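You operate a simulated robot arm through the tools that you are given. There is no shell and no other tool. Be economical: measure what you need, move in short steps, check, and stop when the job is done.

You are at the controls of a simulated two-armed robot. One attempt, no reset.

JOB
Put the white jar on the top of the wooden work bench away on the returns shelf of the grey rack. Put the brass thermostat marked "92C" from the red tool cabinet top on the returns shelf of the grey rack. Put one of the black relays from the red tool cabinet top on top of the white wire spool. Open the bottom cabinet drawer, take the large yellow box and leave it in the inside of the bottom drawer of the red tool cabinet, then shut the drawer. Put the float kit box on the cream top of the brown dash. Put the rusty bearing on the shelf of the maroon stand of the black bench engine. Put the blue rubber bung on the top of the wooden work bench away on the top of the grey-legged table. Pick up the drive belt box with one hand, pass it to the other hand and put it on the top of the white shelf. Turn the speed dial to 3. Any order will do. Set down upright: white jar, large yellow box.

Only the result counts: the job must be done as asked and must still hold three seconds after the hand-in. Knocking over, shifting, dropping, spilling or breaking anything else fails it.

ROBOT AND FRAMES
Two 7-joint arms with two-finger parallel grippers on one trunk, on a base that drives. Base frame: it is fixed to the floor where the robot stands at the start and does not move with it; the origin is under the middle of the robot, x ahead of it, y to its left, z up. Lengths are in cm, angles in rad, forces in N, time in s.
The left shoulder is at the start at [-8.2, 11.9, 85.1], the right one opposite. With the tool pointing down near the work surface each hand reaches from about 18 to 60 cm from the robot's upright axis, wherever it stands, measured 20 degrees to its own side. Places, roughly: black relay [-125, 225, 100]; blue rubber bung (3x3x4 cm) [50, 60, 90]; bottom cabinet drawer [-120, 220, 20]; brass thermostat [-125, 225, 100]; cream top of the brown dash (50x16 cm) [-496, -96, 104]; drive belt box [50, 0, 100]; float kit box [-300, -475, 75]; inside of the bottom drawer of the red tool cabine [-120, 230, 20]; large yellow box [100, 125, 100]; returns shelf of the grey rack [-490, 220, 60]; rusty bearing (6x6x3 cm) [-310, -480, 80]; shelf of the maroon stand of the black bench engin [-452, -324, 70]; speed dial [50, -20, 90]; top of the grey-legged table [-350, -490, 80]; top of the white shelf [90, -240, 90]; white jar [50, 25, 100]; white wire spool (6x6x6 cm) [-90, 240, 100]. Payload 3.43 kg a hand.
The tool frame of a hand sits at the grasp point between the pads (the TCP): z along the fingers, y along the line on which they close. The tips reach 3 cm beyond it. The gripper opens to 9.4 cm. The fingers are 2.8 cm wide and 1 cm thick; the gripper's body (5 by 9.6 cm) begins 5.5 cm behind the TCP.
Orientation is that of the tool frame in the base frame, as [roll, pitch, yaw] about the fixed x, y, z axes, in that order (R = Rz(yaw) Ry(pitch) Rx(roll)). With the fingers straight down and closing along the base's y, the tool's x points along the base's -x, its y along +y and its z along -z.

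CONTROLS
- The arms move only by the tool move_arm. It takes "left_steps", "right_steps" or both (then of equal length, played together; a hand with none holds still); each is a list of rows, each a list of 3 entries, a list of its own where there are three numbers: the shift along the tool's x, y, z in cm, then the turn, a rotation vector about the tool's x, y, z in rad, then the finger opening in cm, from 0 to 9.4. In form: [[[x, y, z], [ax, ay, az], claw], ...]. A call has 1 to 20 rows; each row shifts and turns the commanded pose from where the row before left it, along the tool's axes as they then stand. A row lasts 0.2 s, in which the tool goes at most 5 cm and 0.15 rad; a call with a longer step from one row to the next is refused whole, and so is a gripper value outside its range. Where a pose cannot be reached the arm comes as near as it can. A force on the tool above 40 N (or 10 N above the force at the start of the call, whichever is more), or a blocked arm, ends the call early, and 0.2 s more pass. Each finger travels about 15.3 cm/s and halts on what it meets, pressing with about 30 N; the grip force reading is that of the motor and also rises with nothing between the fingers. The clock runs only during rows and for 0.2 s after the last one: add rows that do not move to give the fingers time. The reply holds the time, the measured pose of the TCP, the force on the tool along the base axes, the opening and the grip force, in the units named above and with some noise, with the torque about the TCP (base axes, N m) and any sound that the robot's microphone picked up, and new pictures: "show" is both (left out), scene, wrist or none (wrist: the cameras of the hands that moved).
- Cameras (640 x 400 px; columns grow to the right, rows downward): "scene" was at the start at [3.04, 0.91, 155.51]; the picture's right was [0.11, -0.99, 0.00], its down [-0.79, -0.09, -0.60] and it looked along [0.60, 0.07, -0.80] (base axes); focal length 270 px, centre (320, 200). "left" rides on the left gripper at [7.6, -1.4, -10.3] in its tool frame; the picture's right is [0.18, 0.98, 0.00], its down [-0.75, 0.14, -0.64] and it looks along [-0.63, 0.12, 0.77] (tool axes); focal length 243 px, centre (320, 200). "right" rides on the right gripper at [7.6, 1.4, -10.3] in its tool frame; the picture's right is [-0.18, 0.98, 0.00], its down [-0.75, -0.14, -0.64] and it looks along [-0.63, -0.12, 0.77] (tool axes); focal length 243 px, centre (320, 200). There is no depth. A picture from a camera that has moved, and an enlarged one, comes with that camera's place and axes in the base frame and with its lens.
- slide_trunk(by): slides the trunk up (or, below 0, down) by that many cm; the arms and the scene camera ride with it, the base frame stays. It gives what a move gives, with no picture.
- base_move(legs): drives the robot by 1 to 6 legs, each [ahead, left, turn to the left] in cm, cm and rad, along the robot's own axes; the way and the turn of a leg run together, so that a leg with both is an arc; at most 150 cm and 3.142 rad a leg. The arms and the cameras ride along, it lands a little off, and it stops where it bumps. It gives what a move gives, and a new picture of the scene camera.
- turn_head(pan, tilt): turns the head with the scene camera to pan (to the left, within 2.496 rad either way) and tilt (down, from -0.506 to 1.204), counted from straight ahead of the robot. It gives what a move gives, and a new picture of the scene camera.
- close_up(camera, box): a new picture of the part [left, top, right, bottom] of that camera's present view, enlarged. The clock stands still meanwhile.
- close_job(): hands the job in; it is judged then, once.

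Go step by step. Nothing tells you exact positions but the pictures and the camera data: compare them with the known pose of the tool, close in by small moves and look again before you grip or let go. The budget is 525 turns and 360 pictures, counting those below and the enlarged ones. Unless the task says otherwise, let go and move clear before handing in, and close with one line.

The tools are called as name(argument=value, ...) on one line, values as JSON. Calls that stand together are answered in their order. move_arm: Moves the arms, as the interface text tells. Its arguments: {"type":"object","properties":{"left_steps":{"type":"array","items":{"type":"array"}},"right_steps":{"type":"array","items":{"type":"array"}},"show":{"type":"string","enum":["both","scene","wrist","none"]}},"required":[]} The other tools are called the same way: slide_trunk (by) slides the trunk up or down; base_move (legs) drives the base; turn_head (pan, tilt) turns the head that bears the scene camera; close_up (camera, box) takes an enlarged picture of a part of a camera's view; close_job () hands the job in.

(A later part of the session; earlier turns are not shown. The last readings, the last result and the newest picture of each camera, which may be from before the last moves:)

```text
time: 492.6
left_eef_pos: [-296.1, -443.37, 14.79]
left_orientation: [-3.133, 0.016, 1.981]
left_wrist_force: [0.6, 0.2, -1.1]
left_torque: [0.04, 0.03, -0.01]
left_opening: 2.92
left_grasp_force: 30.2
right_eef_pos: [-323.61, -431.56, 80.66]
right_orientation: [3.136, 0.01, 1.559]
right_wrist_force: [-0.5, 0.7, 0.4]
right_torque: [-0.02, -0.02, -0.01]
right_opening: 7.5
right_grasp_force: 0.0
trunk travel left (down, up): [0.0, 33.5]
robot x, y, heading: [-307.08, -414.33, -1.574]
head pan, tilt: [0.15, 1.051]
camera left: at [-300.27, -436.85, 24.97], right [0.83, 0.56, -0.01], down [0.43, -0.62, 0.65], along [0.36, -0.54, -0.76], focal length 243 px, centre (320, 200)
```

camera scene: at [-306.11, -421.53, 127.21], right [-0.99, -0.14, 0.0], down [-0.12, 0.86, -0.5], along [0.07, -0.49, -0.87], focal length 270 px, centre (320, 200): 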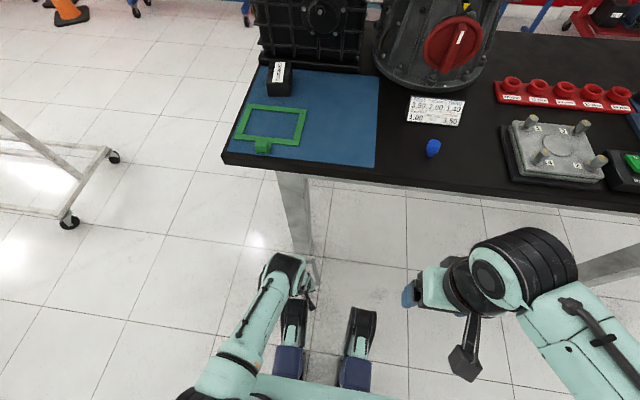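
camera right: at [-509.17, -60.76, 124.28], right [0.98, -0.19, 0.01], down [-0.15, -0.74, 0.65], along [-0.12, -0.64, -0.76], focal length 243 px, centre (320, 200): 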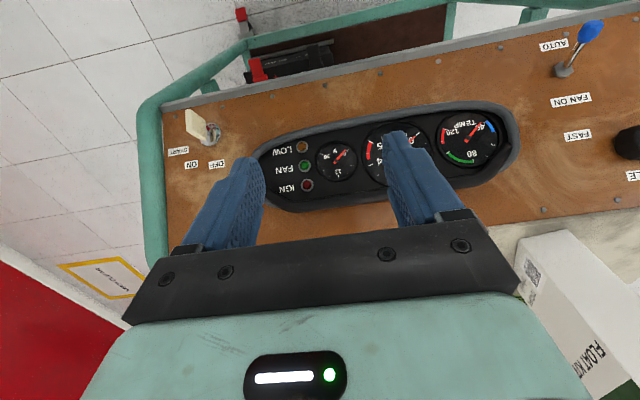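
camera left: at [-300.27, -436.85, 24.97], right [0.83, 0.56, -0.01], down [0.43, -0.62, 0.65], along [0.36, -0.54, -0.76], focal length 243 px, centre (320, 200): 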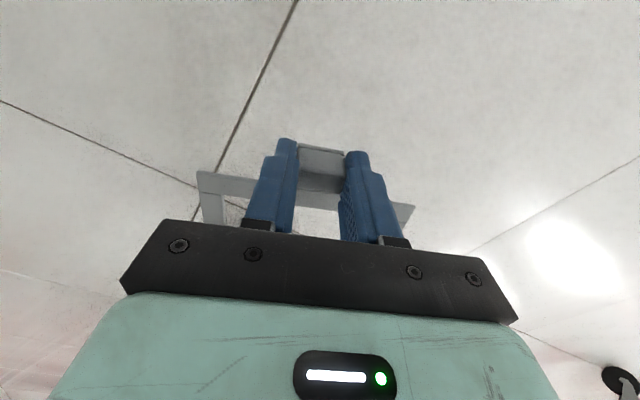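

base_move(legs=[[-20, 0, 0]])

slide_trunk(by=27.5)

move_arm(left_steps=[[[0, 0, -4.5], [0, 0, 0.1], 1], [[0, 0, -4.5], [0, 0, 0.1], 1], [[0, 0, -4.5], [0, 0, 0.1], 1], [[0, 0, -4.5], [0, 0, 0.1], 1], [[0, 0, -4.8], [0, 0, 0], 1], [[0, 0, -4.8], [0, 0, 0], 1], [[0, 0, -4.8], [0, 0, 0], 1], [[0, 0, -4.8], [0, 0, 0], 1], [[0, 0, -4.8], [0, 0, 0], 1], [[0, 0, -4.8], [0, 0, 0], 1], [[0, 0, -4.8], [0, 0, 0], 1]], show="both")

```text
time: 494.2
left_eef_pos: [-295.86, -423.57, 14.75]
left_orientation: [-3.132, 0.015, 1.98]
left_wrist_force: [0.1, 0.2, -0.1]
left_torque: [0.04, -0.01, -0.01]
left_opening: 2.92
left_grasp_force: 30.1
right_eef_pos: [-323.52, -411.7, 80.54]
right_orientation: [3.138, 0.01, 1.558]
right_wrist_force: [0.7, -0.1, 0.0]
right_torque: [-0.01, -0.02, -0.01]
right_opening: 7.49
right_grasp_force: 0.0
trunk travel left (down, up): [0.0, 33.5]
robot x, y, heading: [-307.01, -394.7, -1.579]
head pan, tilt: [0.15, 1.051]
camera scene: at [-306.0, -401.57, 126.9], right [-0.99, -0.14, 0.0], down [-0.12, 0.86, -0.5], along [0.07, -0.49, -0.87], focal length 270 px, centre (320, 200)
```

scene: 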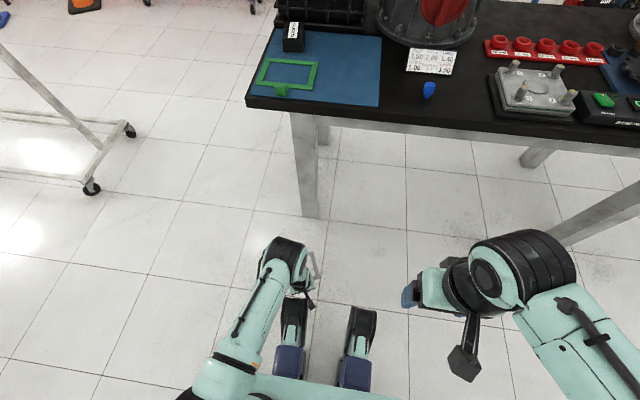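

```text
time: 497.0
left_eef_pos: [-295.94, -423.41, 42.16]
left_orientation: [-3.133, 0.017, 1.981]
left_wrist_force: [0.2, -0.6, -1.3]
left_torque: [0.06, 0.0, 0.0]
left_opening: 2.89
left_grasp_force: 30.0
right_eef_pos: [-323.73, -411.57, 108.14]
right_orientation: [3.138, 0.01, 1.558]
right_wrist_force: [0.1, -0.5, 0.3]
right_torque: [-0.02, 0.01, -0.01]
right_opening: 7.5
right_grasp_force: 0.1
trunk travel left (down, up): [-27.5, 6.0]
robot x, y, heading: [-306.66, -394.7, -1.576]
head pan, tilt: [0.15, 1.051]
```

```text
time: 499.4
left_eef_pos: [-295.64, -422.5, 93.86]
left_orientation: [-3.14, 0.018, 1.582]
left_wrist_force: [0.2, -1.0, -0.9]
left_torque: [0.04, 0.01, -0.02]
left_opening: 2.91
left_grasp_force: 29.8
right_eef_pos: [-323.53, -411.61, 108.1]
right_orientation: [3.136, 0.011, 1.558]
right_wrist_force: [1.1, -0.4, -0.3]
right_torque: [0.0, 0.05, 0.03]
right_opening: 7.51
right_grasp_force: 0.0
trunk travel left (down, up): [-27.5, 6.0]
robot x, y, heading: [-306.53, -394.73, -1.582]
head pan, tilt: [0.15, 1.051]
camera scene: at [-305.91, -396.63, 154.6], right [-0.99, -0.14, 0.0], down [-0.12, 0.86, -0.5], along [0.07, -0.49, -0.87], focal length 270 px, centre (320, 200)
camera left: at [-297.12, -414.78, 104.09], right [0.98, 0.19, 0.0], down [0.15, -0.74, 0.65], along [0.12, -0.64, -0.76], focal length 243 px, centre (320, 200)
```

scene: 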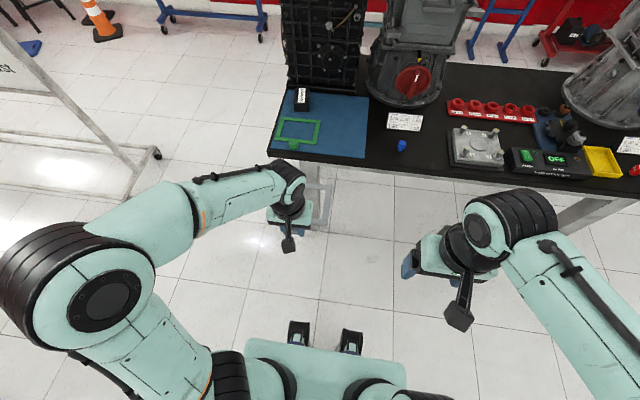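
left: 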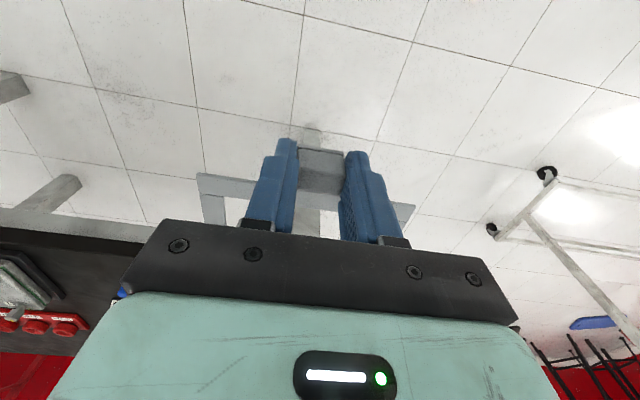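

base_move(legs=[[0, -11, 0.008], [16, 0, 0]])

turn_head(pan=0.1, tilt=0.95)

```text
time: 502.0
left_eef_pos: [-306.58, -438.38, 93.85]
left_orientation: [-3.14, 0.017, 1.588]
left_wrist_force: [0.5, -1.2, 0.3]
left_torque: [0.07, -0.01, -0.02]
left_opening: 2.89
left_grasp_force: 29.9
right_eef_pos: [-334.48, -427.77, 108.05]
right_orientation: [3.138, 0.01, 1.567]
right_wrist_force: [0.7, -0.2, 0.8]
right_torque: [0.03, 0.0, -0.01]
right_opening: 7.5
right_grasp_force: 0.0
trunk travel left (down, up): [-27.5, 6.0]
robot x, y, heading: [-317.98, -410.91, -1.566]
head pan, tilt: [0.15, 1.051]
camera scene: at [-316.9, -412.65, 154.59], right [-0.99, -0.15, 0.0], down [-0.13, 0.86, -0.5], along [0.08, -0.49, -0.87], focal length 270 px, centre (320, 200)
```

scene: 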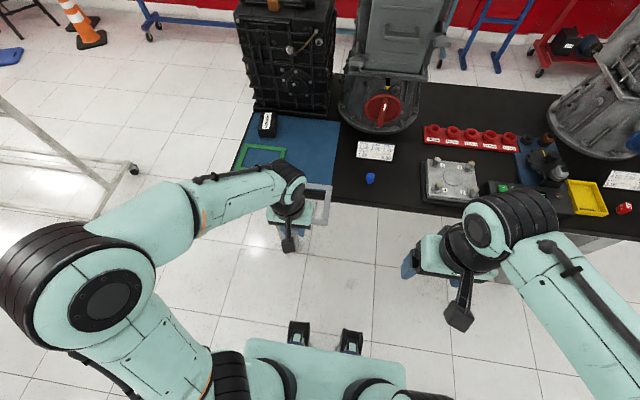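

```text
time: 502.7
left_eef_pos: [-306.53, -438.53, 93.8]
left_orientation: [-3.141, 0.017, 1.588]
left_wrist_force: [-0.1, 0.3, 0.1]
left_torque: [0.06, -0.02, -0.02]
left_opening: 2.88
left_grasp_force: 29.6
right_eef_pos: [-334.38, -427.81, 107.95]
right_orientation: [3.136, 0.011, 1.567]
right_wrist_force: [-0.3, -0.1, 0.9]
right_torque: [0.0, -0.02, -0.03]
right_opening: 7.51
right_grasp_force: 0.0
trunk travel left (down, up): [-27.5, 6.0]
robot x, y, heading: [-317.69, -410.29, -1.569]
head pan, tilt: [0.099, 0.949]
camera scene: at [-317.16, -413.27, 155.3], right [-0.99, -0.1, 0.0], down [-0.08, 0.81, -0.58], along [0.06, -0.58, -0.81], focal length 270 px, centre (320, 200)
```

scene: 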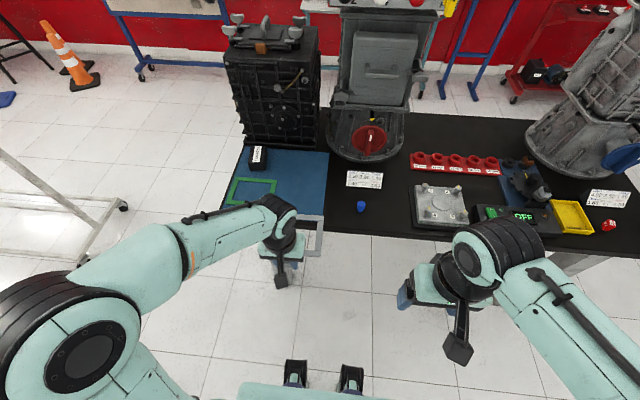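

move_arm(left_steps=[[[-3.8, 0.24, 0.8], [0, 0, 0.015], 1], [[-3.8, 0.24, 0.8], [0, 0, 0], 1], [[-3.8, 0.24, 0.8], [0, 0, 0], 1], [[-3.8, 0.24, 0.8], [0, 0, 0], 1], [[-3.8, 0.24, 0.8], [0, 0, 0], 1], [[-3.8, 0.24, 0.8], [0, 0, 0], 1]], show="both")

close_up(camera="scene", box=[210, 120, 370, 240])

```text
time: 504.1
left_eef_pos: [-304.87, -461.44, 89.38]
left_orientation: [-3.139, 0.016, 1.571]
left_wrist_force: [-0.5, -0.3, -0.9]
left_torque: [0.03, 0.03, 0.01]
left_opening: 2.91
left_grasp_force: 29.9
right_eef_pos: [-334.35, -427.8, 108.07]
right_orientation: [3.136, 0.011, 1.565]
right_wrist_force: [-0.5, 0.4, -0.3]
right_torque: [0.03, -0.02, 0.0]
right_opening: 7.5
right_grasp_force: 0.0
trunk travel left (down, up): [-27.5, 6.0]
robot x, y, heading: [-317.86, -410.66, -1.568]
head pan, tilt: [0.099, 0.949]
camera scene: at [-317.15, -413.38, 155.3], right [-0.99, -0.1, 0.0], down [-0.08, 0.81, -0.58], along [0.06, -0.58, -0.81], focal length 270 px, centre (320, 200)
camera left: at [-306.27, -453.63, 99.53], right [0.98, 0.19, 0.0], down [0.14, -0.74, 0.65], along [0.12, -0.64, -0.76], focal length 243 px, centre (320, 200)
```

scene: 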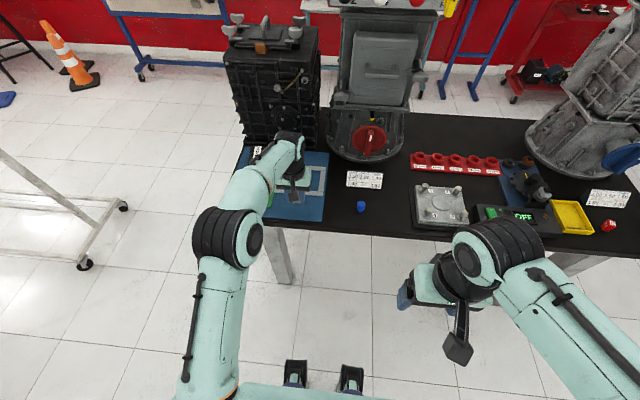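
left: 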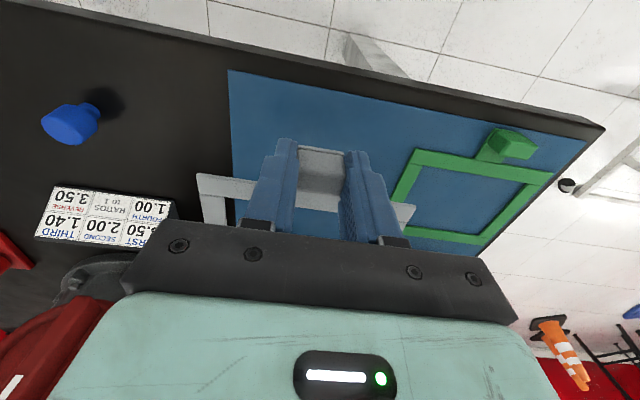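

```text
3.33 times, centred on (290, 180) of scene
camera zoom: at [-317.15, -413.38, 155.3], right [-0.99, -0.1, 0.0], down [-0.08, 0.81, -0.58], along [0.06, -0.58, -0.81], focal length 901 px, centre (420, 267)
```

zoom: 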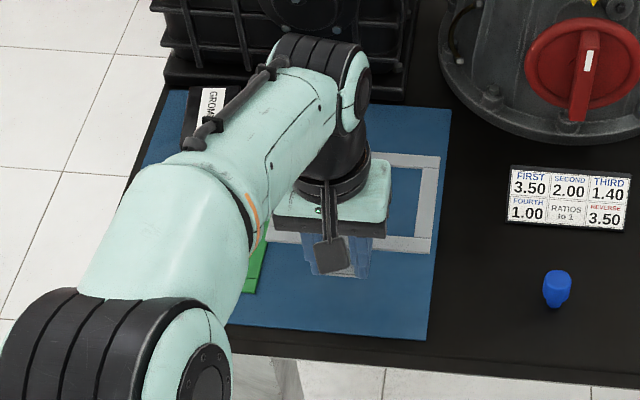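

move_arm(left_steps=[[[0, 0, 3], [0, 0, 0], 1], [[0, 0, 3], [0, 0, 0], 1], [[0, 0, 1.3], [0, 0, 0], 1]], show="wrist")

close_up(camera="scene", box=[210, 120, 370, 240])

```text
time: 504.9
left_eef_pos: [-305.02, -461.53, 81.99]
left_orientation: [-3.138, 0.018, 1.571]
left_wrist_force: [-0.2, 0.3, -0.3]
left_torque: [0.04, 0.0, 0.01]
left_opening: 2.91
left_grasp_force: 30.3
right_eef_pos: [-334.48, -427.76, 108.1]
right_orientation: [3.137, 0.011, 1.568]
right_wrist_force: [-0.7, 0.2, 0.6]
right_torque: [0.01, -0.01, -0.02]
right_opening: 7.51
right_grasp_force: 0.2
trunk travel left (down, up): [-27.5, 6.0]
robot x, y, heading: [-317.7, -410.3, -1.566]
head pan, tilt: [0.099, 0.949]
camera left: at [-306.33, -453.71, 92.28], right [0.98, 0.19, 0.0], down [0.14, -0.74, 0.65], along [0.12, -0.64, -0.76], focal length 243 px, centre (320, 200)
```

left: 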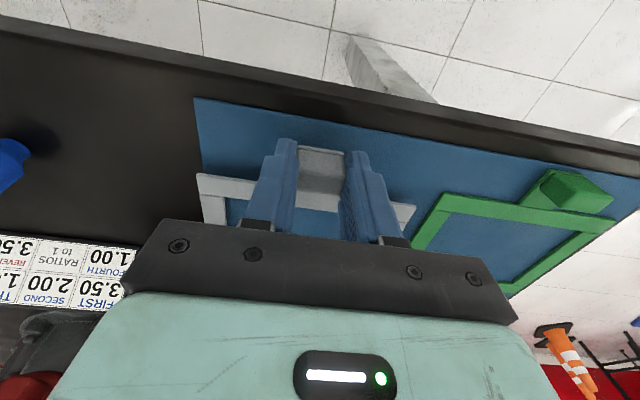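

```text
3.33 times, centred on (290, 180) of scene
camera zoom: at [-317.16, -413.26, 155.3], right [-0.99, -0.1, 0.0], down [-0.08, 0.81, -0.58], along [0.06, -0.58, -0.81], focal length 901 px, centre (420, 267)
```

zoom: 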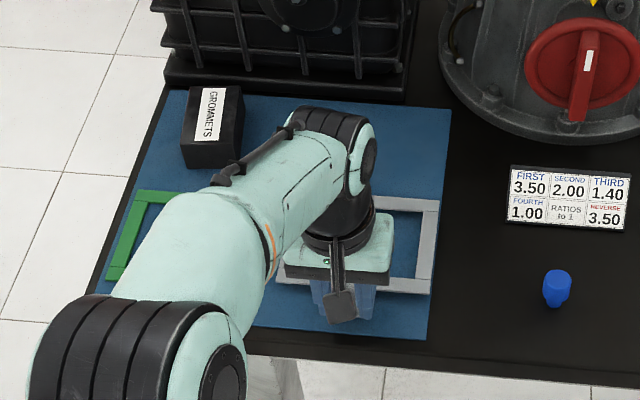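

move_arm(left_steps=[[[0.7, 0, 0.5], [0, 0, 0], 1], [[0, 0, 0.3], [0, 0, 0], 1]], show="wrist")

close_up(camera="scene", box=[210, 120, 370, 240])

```text
time: 505.5
left_eef_pos: [-305.04, -460.71, 81.41]
left_orientation: [-3.139, 0.018, 1.571]
left_wrist_force: [0.3, 0.4, -0.3]
left_torque: [0.07, 0.01, -0.01]
left_opening: 2.91
left_grasp_force: 30.3
right_eef_pos: [-334.4, -427.71, 108.13]
right_orientation: [3.136, 0.01, 1.567]
right_wrist_force: [-1.3, -1.1, 0.5]
right_torque: [0.01, 0.03, 0.0]
right_opening: 7.52
right_grasp_force: 0.2
trunk travel left (down, up): [-27.5, 6.0]
robot x, y, heading: [-317.54, -410.64, -1.574]
head pan, tilt: [0.099, 0.949]
camera left: at [-306.34, -453.02, 91.52], right [0.98, 0.19, -0.01], down [0.14, -0.74, 0.66], along [0.12, -0.64, -0.76], focal length 243 px, centre (320, 200)
```

left: 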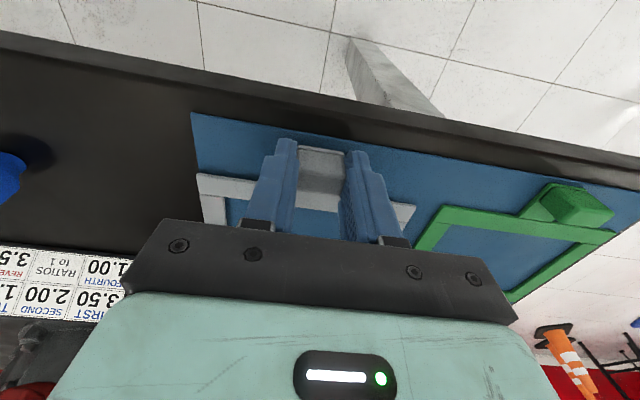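

```text
3.33 times, centred on (290, 180) of scene
camera zoom: at [-317.17, -413.27, 155.3], right [-0.99, -0.1, 0.0], down [-0.08, 0.81, -0.58], along [0.06, -0.58, -0.81], focal length 901 px, centre (420, 267)
```

zoom: 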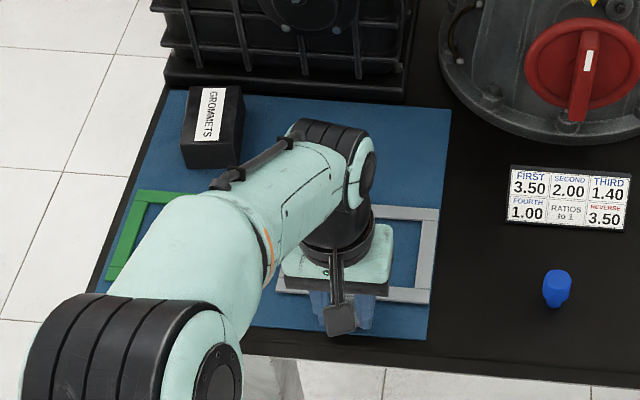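

move_arm(left_steps=[[[0, 0, 0.25], [0, 0, 0], 1], [[0, 0, 0.25], [0, 0, 0], 1], [[0, 0, 0.25], [0, 0, 0], 1]], show="none")

```text
time: 506.3
left_eef_pos: [-305.14, -460.69, 80.92]
left_orientation: [-3.138, 0.024, 1.572]
left_wrist_force: [1.7, 3.6, 23.7]
left_torque: [0.04, -0.13, -0.02]
left_opening: 2.89
left_grasp_force: 29.6
right_eef_pos: [-334.53, -427.58, 108.05]
right_orientation: [3.137, 0.014, 1.568]
right_wrist_force: [-0.7, 0.5, 0.3]
right_torque: [0.02, 0.0, 0.02]
right_opening: 7.51
right_grasp_force: 0.0
trunk travel left (down, up): [-27.5, 6.0]
robot x, y, heading: [-318.05, -410.42, -1.57]
head pan, tilt: [0.099, 0.949]
```

Contact. Release gently, rise and check the frame against its earlier place.

move_arm(left_steps=[[[0, 0, -0.3], [0, 0, 0], 2.5], [[0, 0, 0], [0, 0, 0], 4], [[0, 0, 0], [0, 0, 0], 5.5], [[0, 0, -3], [0, 0, 0], 5.5], [[0, 0, -4], [0, 0, 0], 5.5], [[0, 0, -4.5], [0, 0, 0], 5.5], [[0, 0, -4.5], [0, 0, 0], 5.5], [[4, 0, -2.5], [0, 0, 0], 5.5], [[4.8, 0, 0], [0, 0, 0], 5.5], [[4.8, 0, 0], [0, 0, 0], 5.5], [[4.8, 0, 0], [0, 0, 0], 5.5], [[4.8, 0, 0], [0, 0, 0], 5.5], [[4.8, 0, 0], [0, 0, 0], 5.5]], show="scene")

close_up(camera="scene", box=[210, 120, 370, 240])

```text
time: 509.1
left_eef_pos: [-304.98, -432.38, 98.62]
left_orientation: [-3.141, 0.02, 1.573]
left_wrist_force: [0.2, 0.7, -0.3]
left_torque: [0.03, -0.02, -0.03]
left_opening: 5.51
left_grasp_force: 0.0
right_eef_pos: [-334.25, -427.61, 108.07]
right_orientation: [3.135, 0.011, 1.567]
right_wrist_force: [-0.1, 0.8, 1.0]
right_torque: [0.02, -0.02, -0.02]
right_opening: 7.49
right_grasp_force: 0.1
trunk travel left (down, up): [-27.5, 6.0]
robot x, y, heading: [-318.1, -410.72, -1.566]
head pan, tilt: [0.099, 0.949]
camera scene: at [-317.14, -413.11, 155.3], right [-0.99, -0.1, 0.0], down [-0.08, 0.81, -0.58], along [0.06, -0.58, -0.81], focal length 270 px, centre (320, 200)
```

scene: 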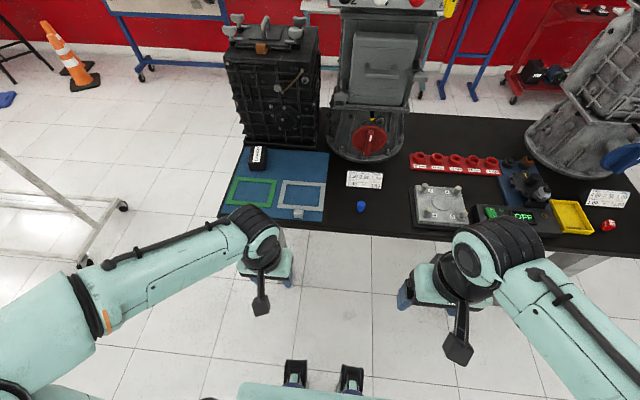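

```text
3.33 times, centred on (290, 180) of scene
camera zoom: at [-317.14, -413.11, 155.3], right [-0.99, -0.1, 0.0], down [-0.08, 0.81, -0.58], along [0.06, -0.58, -0.81], focal length 901 px, centre (420, 267)
```

zoom: 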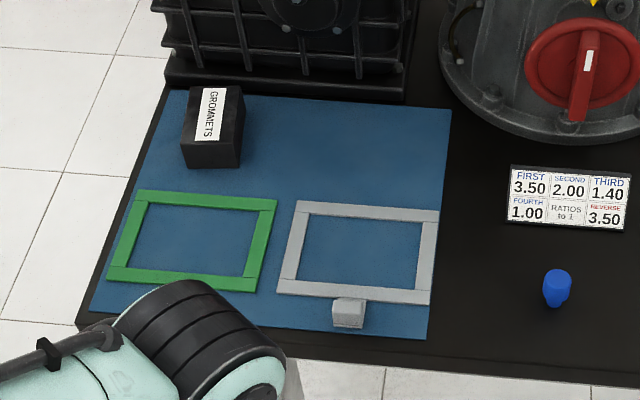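

The grey frame is back in its place beside the green one, matching the earlier pictures closely. Now to the cabinet: back out by the same corridor and north, checking as I go.

base_move(legs=[[0, 66, -0.004], [0, 0, -1.57], [0, -90, 0], [0, -90, 0]])

```text
time: 534.9
left_eef_pos: [-271.62, -243.39, 98.83]
left_orientation: [-3.139, 0.019, -0.011]
left_wrist_force: [-0.2, 0.4, -0.4]
left_torque: [-0.02, -0.02, 0.02]
left_opening: 5.51
left_grasp_force: 0.0
right_eef_pos: [-266.34, -214.12, 108.06]
right_orientation: [3.135, 0.01, -0.019]
right_wrist_force: [-0.7, -0.4, -0.6]
right_torque: [0.02, -0.01, 0.04]
right_opening: 7.54
right_grasp_force: 0.1
trunk travel left (down, up): [-27.5, 6.0]
robot x, y, heading: [-249.58, -231.07, 3.131]
head pan, tilt: [0.099, 0.949]
camera scene: at [-252.18, -231.44, 155.3], right [-0.09, 1.0, 0.0], down [0.81, 0.07, -0.58], along [-0.58, -0.05, -0.81], focal length 270 px, centre (320, 200)
```

scene: 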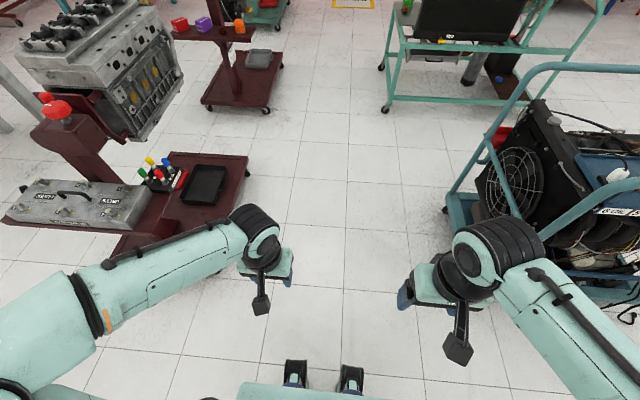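

base_move(legs=[[2, 0, 0.01], [0, -115, 0], [0, -115, 0], [0, -100, 0]])

turn_head(pan=-1.8, tilt=0.5)

```text
time: 564.1
left_eef_pos: [-267.78, 85.33, 98.93]
left_orientation: [-3.14, 0.017, -0.022]
left_wrist_force: [0.0, -0.8, 0.0]
left_torque: [-0.01, 0.03, -0.01]
left_opening: 5.49
left_grasp_force: 0.0
right_eef_pos: [-262.31, 114.48, 107.98]
right_orientation: [3.135, 0.011, -0.029]
right_wrist_force: [0.0, -0.3, 0.1]
right_torque: [0.0, 0.0, -0.01]
right_opening: 7.51
right_grasp_force: 0.1
trunk travel left (down, up): [-27.5, 6.0]
robot x, y, heading: [-245.39, 97.41, 3.118]
head pan, tilt: [0.099, 0.949]
camera scene: at [-248.2, 97.06, 155.3], right [-0.08, 1.0, 0.0], down [0.81, 0.06, -0.58], along [-0.58, -0.04, -0.81], focal length 270 px, centre (320, 200)
```

scene: 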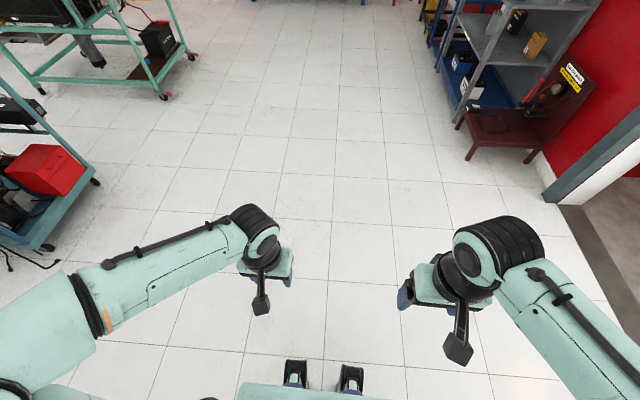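

```text
time: 566.0
left_eef_pos: [-267.73, 85.37, 98.82]
left_orientation: [-3.141, 0.017, -0.025]
left_wrist_force: [0.2, -0.3, 0.6]
left_torque: [0.0, -0.02, 0.01]
left_opening: 5.52
left_grasp_force: 0.0
right_eef_pos: [-262.23, 114.46, 108.12]
right_orientation: [3.136, 0.011, -0.029]
right_wrist_force: [0.9, 0.8, -0.2]
right_torque: [0.01, -0.03, 0.04]
right_opening: 7.5
right_grasp_force: 0.0
trunk travel left (down, up): [-27.5, 6.0]
robot x, y, heading: [-245.72, 97.78, 3.116]
head pan, tilt: [-1.799, 0.499]
camera scene: at [-238.69, 106.42, 159.05], right [0.97, -0.25, 0.0], down [-0.12, -0.46, -0.88], along [0.22, 0.85, -0.48], focal length 270 px, centre (320, 200)
```

scene: 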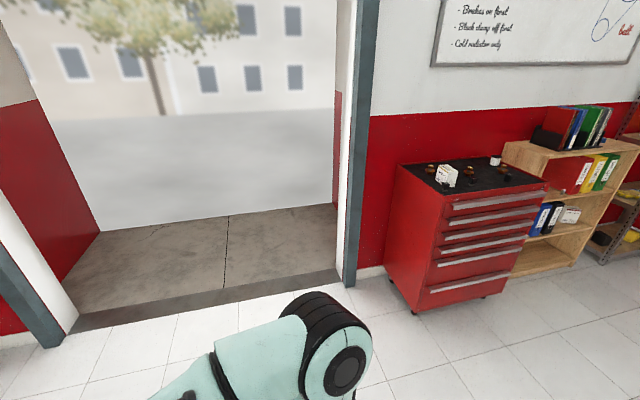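

close_up(camera="scene", box=[390, 140, 570, 320])

```text
2.22 times, centred on (480, 230) of scene
camera zoom: at [-238.69, 106.42, 159.05], right [0.97, -0.25, 0.0], down [-0.12, -0.46, -0.88], along [0.22, 0.85, -0.48], focal length 601 px, centre (-36, 133)
```

zoom: 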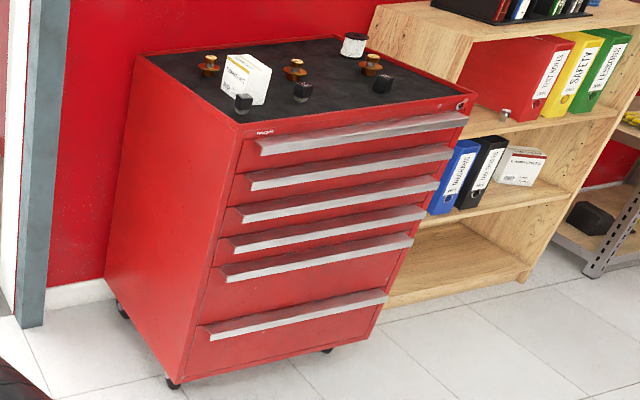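

base_move(legs=[[0, 0, -1.546], [0, -125, 0], [65, 0, 0]])

turn_head(pan=0.0, tilt=0.85)

```text
time: 584.2
left_eef_pos: [-132.35, 184.28, 98.73]
left_orientation: [-3.141, 0.017, -1.58]
left_wrist_force: [0.4, -0.4, 0.5]
left_torque: [0.0, 0.0, 0.03]
left_opening: 5.47
left_grasp_force: 0.1
right_eef_pos: [-102.76, 178.9, 108.03]
right_orientation: [3.137, 0.01, -1.589]
right_wrist_force: [-0.6, 0.1, 0.0]
right_torque: [-0.02, 0.0, 0.0]
right_opening: 7.5
right_grasp_force: 0.1
trunk travel left (down, up): [-27.5, 6.0]
robot x, y, heading: [-119.54, 162.14, 1.559]
head pan, tilt: [-1.799, 0.499]
camera scene: at [-110.75, 155.49, 159.05], right [-0.24, -0.97, 0.0], down [-0.47, 0.11, -0.88], along [0.85, -0.21, -0.48], focal length 270 px, centre (320, 200)
```

scene: 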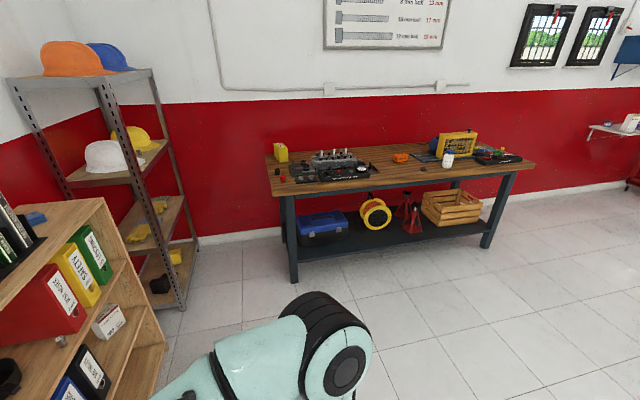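

```text
time: 586.0
left_eef_pos: [-132.16, 184.2, 98.84]
left_orientation: [-3.141, 0.016, -1.583]
left_wrist_force: [-0.6, 0.3, -0.2]
left_torque: [-0.01, 0.03, 0.02]
left_opening: 5.49
left_grasp_force: 0.0
right_eef_pos: [-102.92, 179.0, 108.04]
right_orientation: [3.137, 0.011, -1.589]
right_wrist_force: [0.6, 0.7, -0.4]
right_torque: [0.01, -0.02, 0.0]
right_opening: 7.49
right_grasp_force: 0.1
trunk travel left (down, up): [-27.5, 6.0]
robot x, y, heading: [-119.68, 162.15, 1.555]
head pan, tilt: [0.0, 0.85]
camera scene: at [-119.49, 165.44, 156.06], right [1.0, -0.01, 0.0], down [-0.01, -0.75, -0.66], along [0.01, 0.66, -0.75], focal length 270 px, centre (320, 200)
```

scene: 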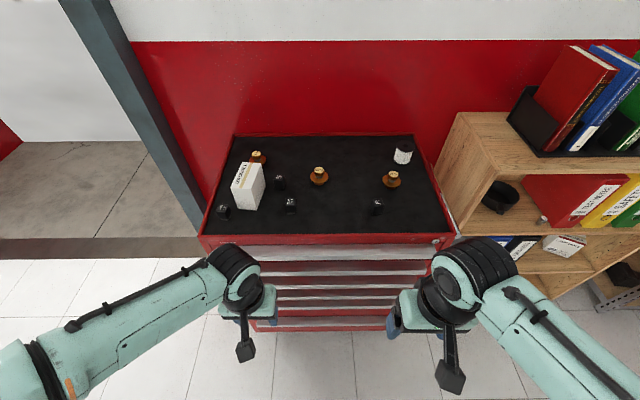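

close_up(camera="scene", box=[200, 125, 460, 245])

close_up(camera="scene", box=[230, 135, 330, 215])

close_up(camera="scene", box=[340, 135, 440, 215])

```text
2.46 times, centred on (330, 185) of scene
camera zoom: at [-119.49, 165.44, 156.06], right [1.0, -0.01, 0.0], down [-0.01, -0.75, -0.66], along [0.01, 0.66, -0.75], focal length 665 px, centre (295, 237)
```

zoom: 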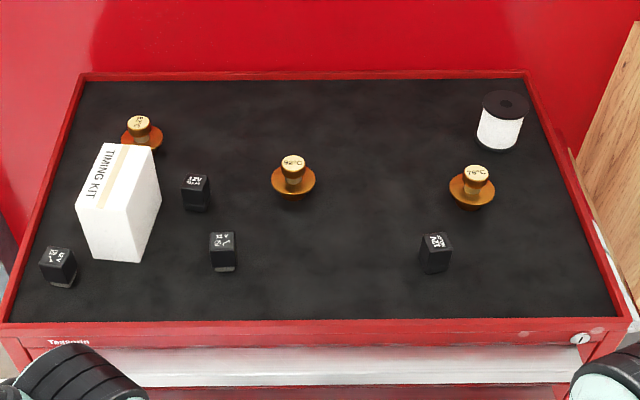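

```text
5.00 times, centred on (280, 175) of scene
camera zoom: at [-119.49, 165.44, 156.06], right [1.0, -0.01, 0.0], down [-0.01, -0.75, -0.66], along [0.01, 0.66, -0.75], focal length 1351 px, centre (520, 325)
```

zoom: 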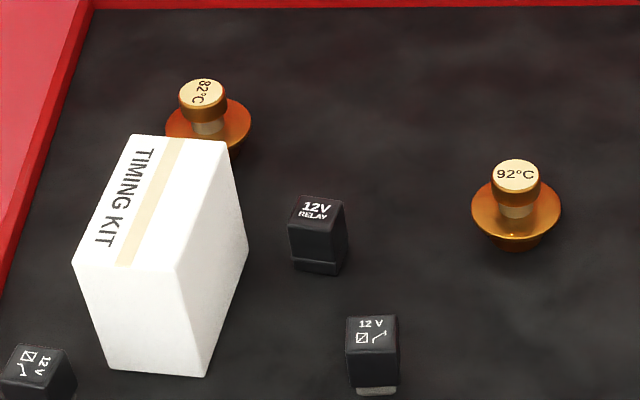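

```text
5.00 times, centred on (390, 175) of scene
camera zoom: at [-119.49, 165.44, 156.06], right [1.0, -0.01, 0.0], down [-0.01, -0.75, -0.66], along [0.01, 0.66, -0.75], focal length 1351 px, centre (-30, 325)
```

zoom: 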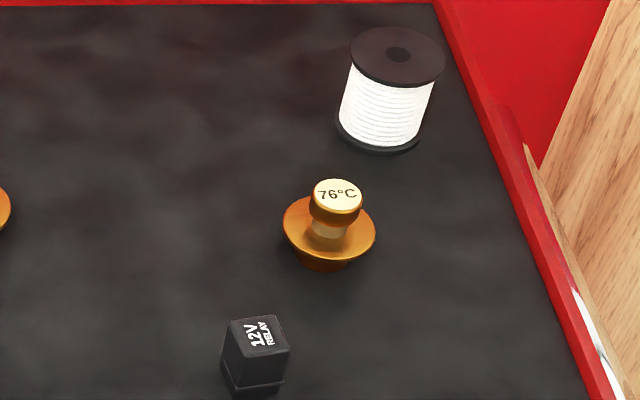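

The thermostat marked 92 °C is the middle one at about (−119,224.5). The right-hand relay is near (−103,213.5), spool at (−91,235), cabinet top z≈96.5. I move a bit closer and take the relay with the right hand.

base_move(legs=[[0, -12, 0.015], [16, 0, 0]])

move_arm(right_steps=[[[-4, 0.5, 0], [0, 0, 0], 6], [[-4, 0.5, 0], [0, 0, 0], 6], [[0, 0, 0], [0, 0, 0], 6]], show="both")

```text
time: 588.7
left_eef_pos: [-120.69, 199.84, 98.72]
left_orientation: [-3.139, 0.018, -1.569]
left_wrist_force: [0.1, 0.2, -0.4]
left_torque: [-0.03, 0.03, 0.0]
left_opening: 5.51
left_grasp_force: 0.1
right_eef_pos: [-91.13, 195.17, 107.97]
right_orientation: [3.136, 0.01, -1.574]
right_wrist_force: [0.6, 0.0, -0.4]
right_torque: [-0.05, 0.02, 0.06]
right_opening: 7.49
right_grasp_force: 0.1
trunk travel left (down, up): [-27.5, 6.0]
robot x, y, heading: [-107.82, 178.09, 1.57]
head pan, tilt: [0.0, 0.85]
camera scene: at [-107.65, 181.46, 156.05], right [1.0, 0.0, 0.0], down [0.0, -0.75, -0.66], along [0.0, 0.66, -0.75], focal length 270 px, centre (320, 200)
```

scene: 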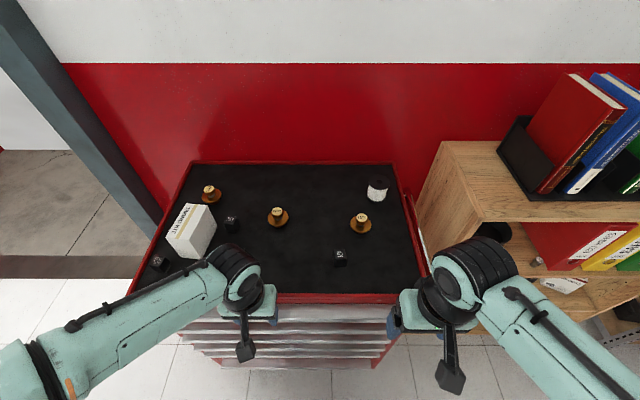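

```text
time: 589.5
left_eef_pos: [-120.53, 199.78, 98.83]
left_orientation: [-3.14, 0.018, -1.567]
left_wrist_force: [-0.2, 0.5, -0.5]
left_torque: [-0.01, -0.01, -0.01]
left_opening: 5.48
left_grasp_force: 0.1
right_eef_pos: [-92.22, 203.13, 108.13]
right_orientation: [3.137, 0.012, -1.574]
right_wrist_force: [0.2, 0.0, -0.3]
right_torque: [0.03, 0.01, 0.0]
right_opening: 6.03
right_grasp_force: 0.0
trunk travel left (down, up): [-27.5, 6.0]
robot x, y, heading: [-107.73, 178.09, 1.572]
head pan, tilt: [0.0, 0.85]
camera scene: at [-107.65, 181.29, 156.05], right [1.0, 0.0, 0.0], down [0.0, -0.75, -0.66], along [0.0, 0.66, -0.75], focal length 270 px, centre (320, 200)
camera right: at [-93.6, 195.33, 118.22], right [-0.98, 0.19, 0.01], down [0.15, 0.75, 0.65], along [0.12, 0.64, -0.76], focal length 243 px, centre (320, 200)
```

scene: 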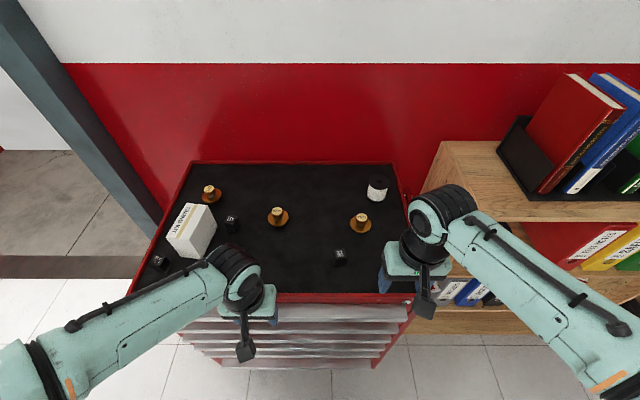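
right: 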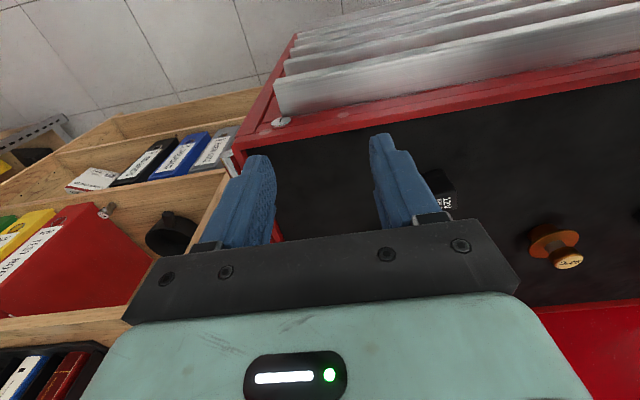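

move_arm(right_steps=[[[-1.5, 3.6, 0], [0, 0, 0], 6], [[-1.5, 3.6, 0], [0, 0, 0], 6], [[-1.5, 3.6, 0], [0, 0, 0], 6]], left_steps=[[[3, 0, -2], [0, 0, 0], 5.5], [[3, 0, -2], [0, 0, 0], 5.5], [[3, 0, -2], [0, 0, 0], 5.5]], show="none")

close_up(camera="right", box=[200, 80, 440, 230])

```text
time: 590.3
left_eef_pos: [-120.69, 190.73, 104.75]
left_orientation: [-3.139, 0.017, -1.567]
left_wrist_force: [0.1, -0.7, -1.0]
left_torque: [0.0, 0.02, -0.02]
left_opening: 5.48
left_grasp_force: 0.1
right_eef_pos: [-103.02, 207.51, 108.26]
right_orientation: [3.137, 0.009, -1.574]
right_wrist_force: [0.0, -0.4, -0.5]
right_torque: [0.03, 0.01, 0.01]
right_opening: 6.01
right_grasp_force: 0.0
trunk travel left (down, up): [-27.5, 6.0]
robot x, y, heading: [-107.78, 177.88, 1.57]
head pan, tilt: [0.0, 0.85]
```

```text
2.67 times, centred on (320, 155) of right
camera zoom: at [-104.42, 199.92, 118.23], right [-0.98, 0.19, 0.01], down [0.15, 0.75, 0.65], along [0.12, 0.64, -0.76], focal length 647 px, centre (320, 320)
```

zoom: 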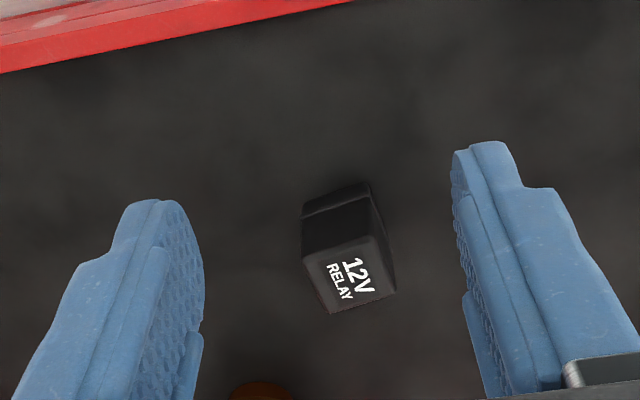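

move_arm(right_steps=[[[-2.7, 0, 0], [0, 0, 0], 6], [[-2.7, 0, 0], [0, 0, 0], 6], [[0, 0, 4], [0, 0, 0], 6], [[0, 0, 2.5], [0, 0, 0], 6], [[0, 0, 1], [0, 0, 0], 6], [[0, 0, 0], [0, 0, 0], 6]], show="wrist")

```text
time: 591.7
left_eef_pos: [-120.65, 190.79, 104.58]
left_orientation: [-3.139, 0.017, -1.57]
left_wrist_force: [-0.1, 0.8, -0.8]
left_torque: [0.03, 0.03, -0.01]
left_opening: 5.47
left_grasp_force: 0.1
right_eef_pos: [-103.16, 213.04, 100.81]
right_orientation: [3.135, 0.01, -1.573]
right_wrist_force: [0.1, 0.0, 0.0]
right_torque: [0.02, 0.03, -0.01]
right_opening: 6.0
right_grasp_force: 0.1
trunk travel left (down, up): [-27.5, 6.0]
robot x, y, heading: [-107.64, 177.95, 1.576]
head pan, tilt: [0.0, 0.85]
camera right: at [-104.38, 205.42, 110.79], right [-0.98, 0.19, 0.01], down [0.15, 0.75, 0.65], along [0.12, 0.64, -0.76], focal length 243 px, centre (320, 200)
```

right: 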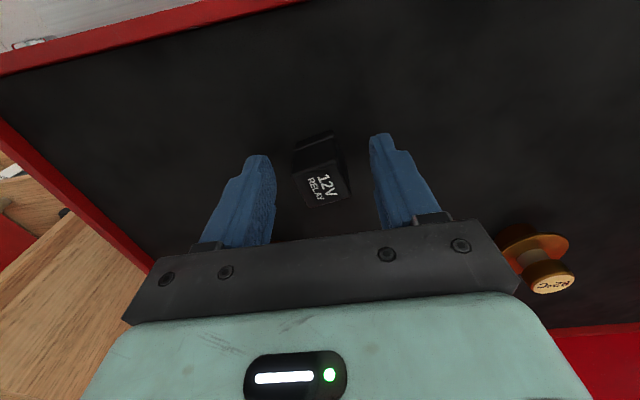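

move_arm(right_steps=[[[0, 0, 0.6], [0, 0, 0], 6], [[0, 0, 0], [0, 0, 0], 2.5], [[0, 0, 0], [0, 0, 0], 1.5], [[0, 0, 0], [0, 0, 0], 1.5]], show="wrist")

```text
time: 592.7
left_eef_pos: [-120.58, 190.79, 104.64]
left_orientation: [-3.141, 0.016, -1.566]
left_wrist_force: [0.3, -1.2, 0.0]
left_torque: [0.0, 0.04, -0.01]
left_opening: 5.5
left_grasp_force: 0.2
right_eef_pos: [-103.01, 213.23, 100.24]
right_orientation: [3.136, 0.012, -1.575]
right_wrist_force: [-0.4, 1.5, 2.0]
right_torque: [0.07, 0.05, -0.04]
right_opening: 3.09
right_grasp_force: 29.6
trunk travel left (down, up): [-27.5, 6.0]
robot x, y, heading: [-107.92, 177.57, 1.577]
head pan, tilt: [0.0, 0.85]
camera right: at [-104.37, 205.42, 110.23], right [-0.98, 0.19, 0.01], down [0.15, 0.75, 0.65], along [0.12, 0.64, -0.76], focal length 243 px, centre (320, 200)
```

right: 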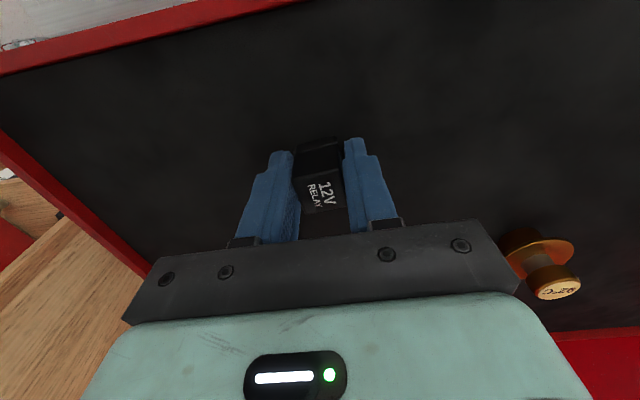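

move_arm(right_steps=[[[0, 0, -2], [0, 0, 0], 1.5], [[0, 0, -4], [0, 0, 0], 1.5], [[0, 0, -4], [0, 0, 0], 1.5]], show="wrist")

turn_head(pan=0.0, tilt=1.2)

```text
time: 593.5
left_eef_pos: [-120.65, 190.78, 104.66]
left_orientation: [-3.139, 0.017, -1.568]
left_wrist_force: [0.7, 0.1, -0.9]
left_torque: [0.0, -0.01, 0.03]
left_opening: 5.48
left_grasp_force: 0.0
right_eef_pos: [-102.95, 213.04, 110.32]
right_orientation: [3.135, 0.01, -1.575]
right_wrist_force: [0.4, -0.3, -0.6]
right_torque: [-0.02, -0.04, 0.02]
right_opening: 3.06
right_grasp_force: 30.0
trunk travel left (down, up): [-27.5, 6.0]
robot x, y, heading: [-107.6, 178.09, 1.577]
head pan, tilt: [0.0, 0.85]
camera right: at [-104.26, 205.36, 120.27], right [-0.98, 0.19, 0.01], down [0.15, 0.75, 0.65], along [0.12, 0.64, -0.76], focal length 243 px, centre (320, 200)
```

right: 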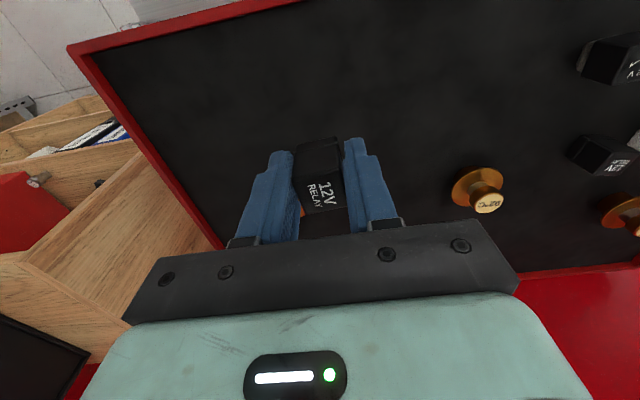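

```text
time: 594.3
left_eef_pos: [-120.69, 190.89, 104.68]
left_orientation: [-3.14, 0.015, -1.568]
left_wrist_force: [-0.8, 0.0, -0.2]
left_torque: [-0.02, 0.0, 0.0]
left_opening: 5.54
left_grasp_force: 0.0
right_eef_pos: [-102.89, 212.98, 110.22]
right_orientation: [3.136, 0.011, -1.575]
right_wrist_force: [-0.5, -0.2, -0.6]
right_torque: [-0.04, -0.04, -0.02]
right_opening: 3.08
right_grasp_force: 30.2
trunk travel left (down, up): [-27.5, 6.0]
robot x, y, heading: [-107.63, 177.55, 1.579]
head pan, tilt: [0.0, 1.201]
camera scene: at [-107.64, 179.17, 153.69], right [1.0, 0.0, 0.0], down [0.0, -0.93, -0.36], along [0.0, 0.36, -0.93], focal length 270 px, centre (320, 200)
```

scene: 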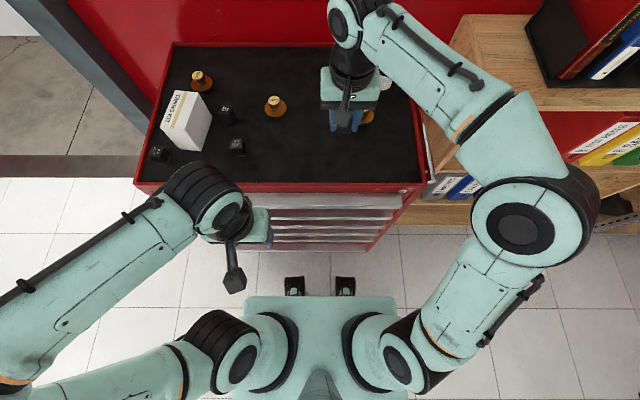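

slide_trunk(by=6)

base_move(legs=[[5, 0, 0]])

turn_head(pan=-0.2, tilt=0.9)

```text
time: 595.3
left_eef_pos: [-120.48, 190.72, 110.71]
left_orientation: [-3.141, 0.017, -1.566]
left_wrist_force: [0.9, 0.2, 0.4]
left_torque: [0.01, 0.01, -0.03]
left_opening: 5.5
left_grasp_force: 0.1
right_eef_pos: [-103.03, 213.01, 116.28]
right_orientation: [3.137, 0.011, -1.573]
right_wrist_force: [0.3, 0.7, -0.6]
right_torque: [0.02, -0.02, 0.03]
right_opening: 3.06
right_grasp_force: 30.2
trunk travel left (down, up): [-33.5, 0.0]
robot x, y, heading: [-107.39, 177.65, 1.576]
head pan, tilt: [0.0, 1.201]
```

```text
time: 596.2
left_eef_pos: [-120.7, 195.48, 110.68]
left_orientation: [-3.14, 0.019, -1.568]
left_wrist_force: [0.4, -0.2, 0.4]
left_torque: [0.02, -0.01, -0.01]
left_opening: 5.5
left_grasp_force: 0.0
right_eef_pos: [-102.94, 217.86, 116.12]
right_orientation: [3.136, 0.01, -1.576]
right_wrist_force: [0.3, 0.0, -1.1]
right_torque: [0.0, 0.01, 0.0]
right_opening: 3.06
right_grasp_force: 29.8
trunk travel left (down, up): [-33.5, 0.0]
robot x, y, heading: [-107.91, 182.77, 1.572]
head pan, tilt: [0.0, 1.201]
camera scene: at [-107.66, 183.8, 159.96], right [1.0, 0.0, 0.0], down [0.0, -0.93, -0.36], along [0.0, 0.36, -0.93], focal length 270 px, centre (320, 200)
```

scene: 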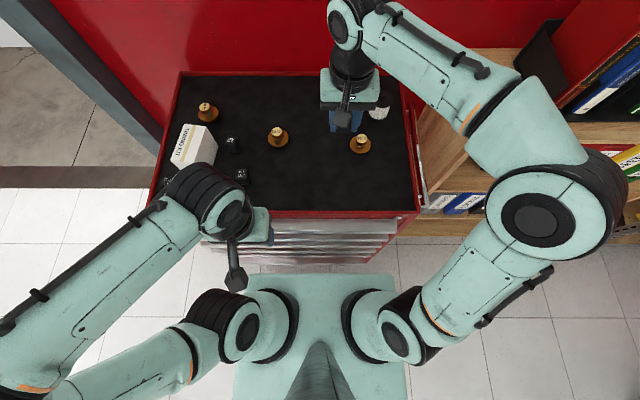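

```text
time: 597.0
left_eef_pos: [-120.66, 195.81, 110.55]
left_orientation: [-3.14, 0.018, -1.567]
left_wrist_force: [-1.0, 0.6, -0.7]
left_torque: [-0.01, -0.01, 0.03]
left_opening: 5.5
left_grasp_force: 0.1
right_eef_pos: [-102.96, 217.99, 116.33]
right_orientation: [3.137, 0.011, -1.574]
right_wrist_force: [0.7, 0.2, -0.3]
right_torque: [0.01, -0.02, 0.0]
right_opening: 3.02
right_grasp_force: 30.2
trunk travel left (down, up): [-33.5, 0.0]
robot x, y, heading: [-107.45, 182.36, 1.572]
head pan, tilt: [-0.201, 0.901]
camera scene: at [-106.16, 185.82, 161.99], right [0.98, -0.2, 0.0], down [-0.15, -0.77, -0.62], along [0.12, 0.61, -0.78], focal length 270 px, centre (320, 200)
```

scene: 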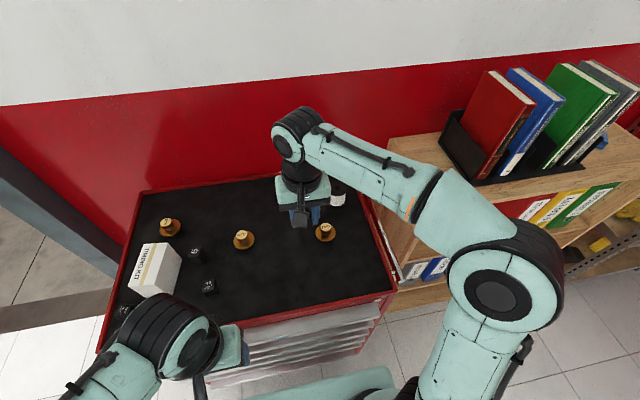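

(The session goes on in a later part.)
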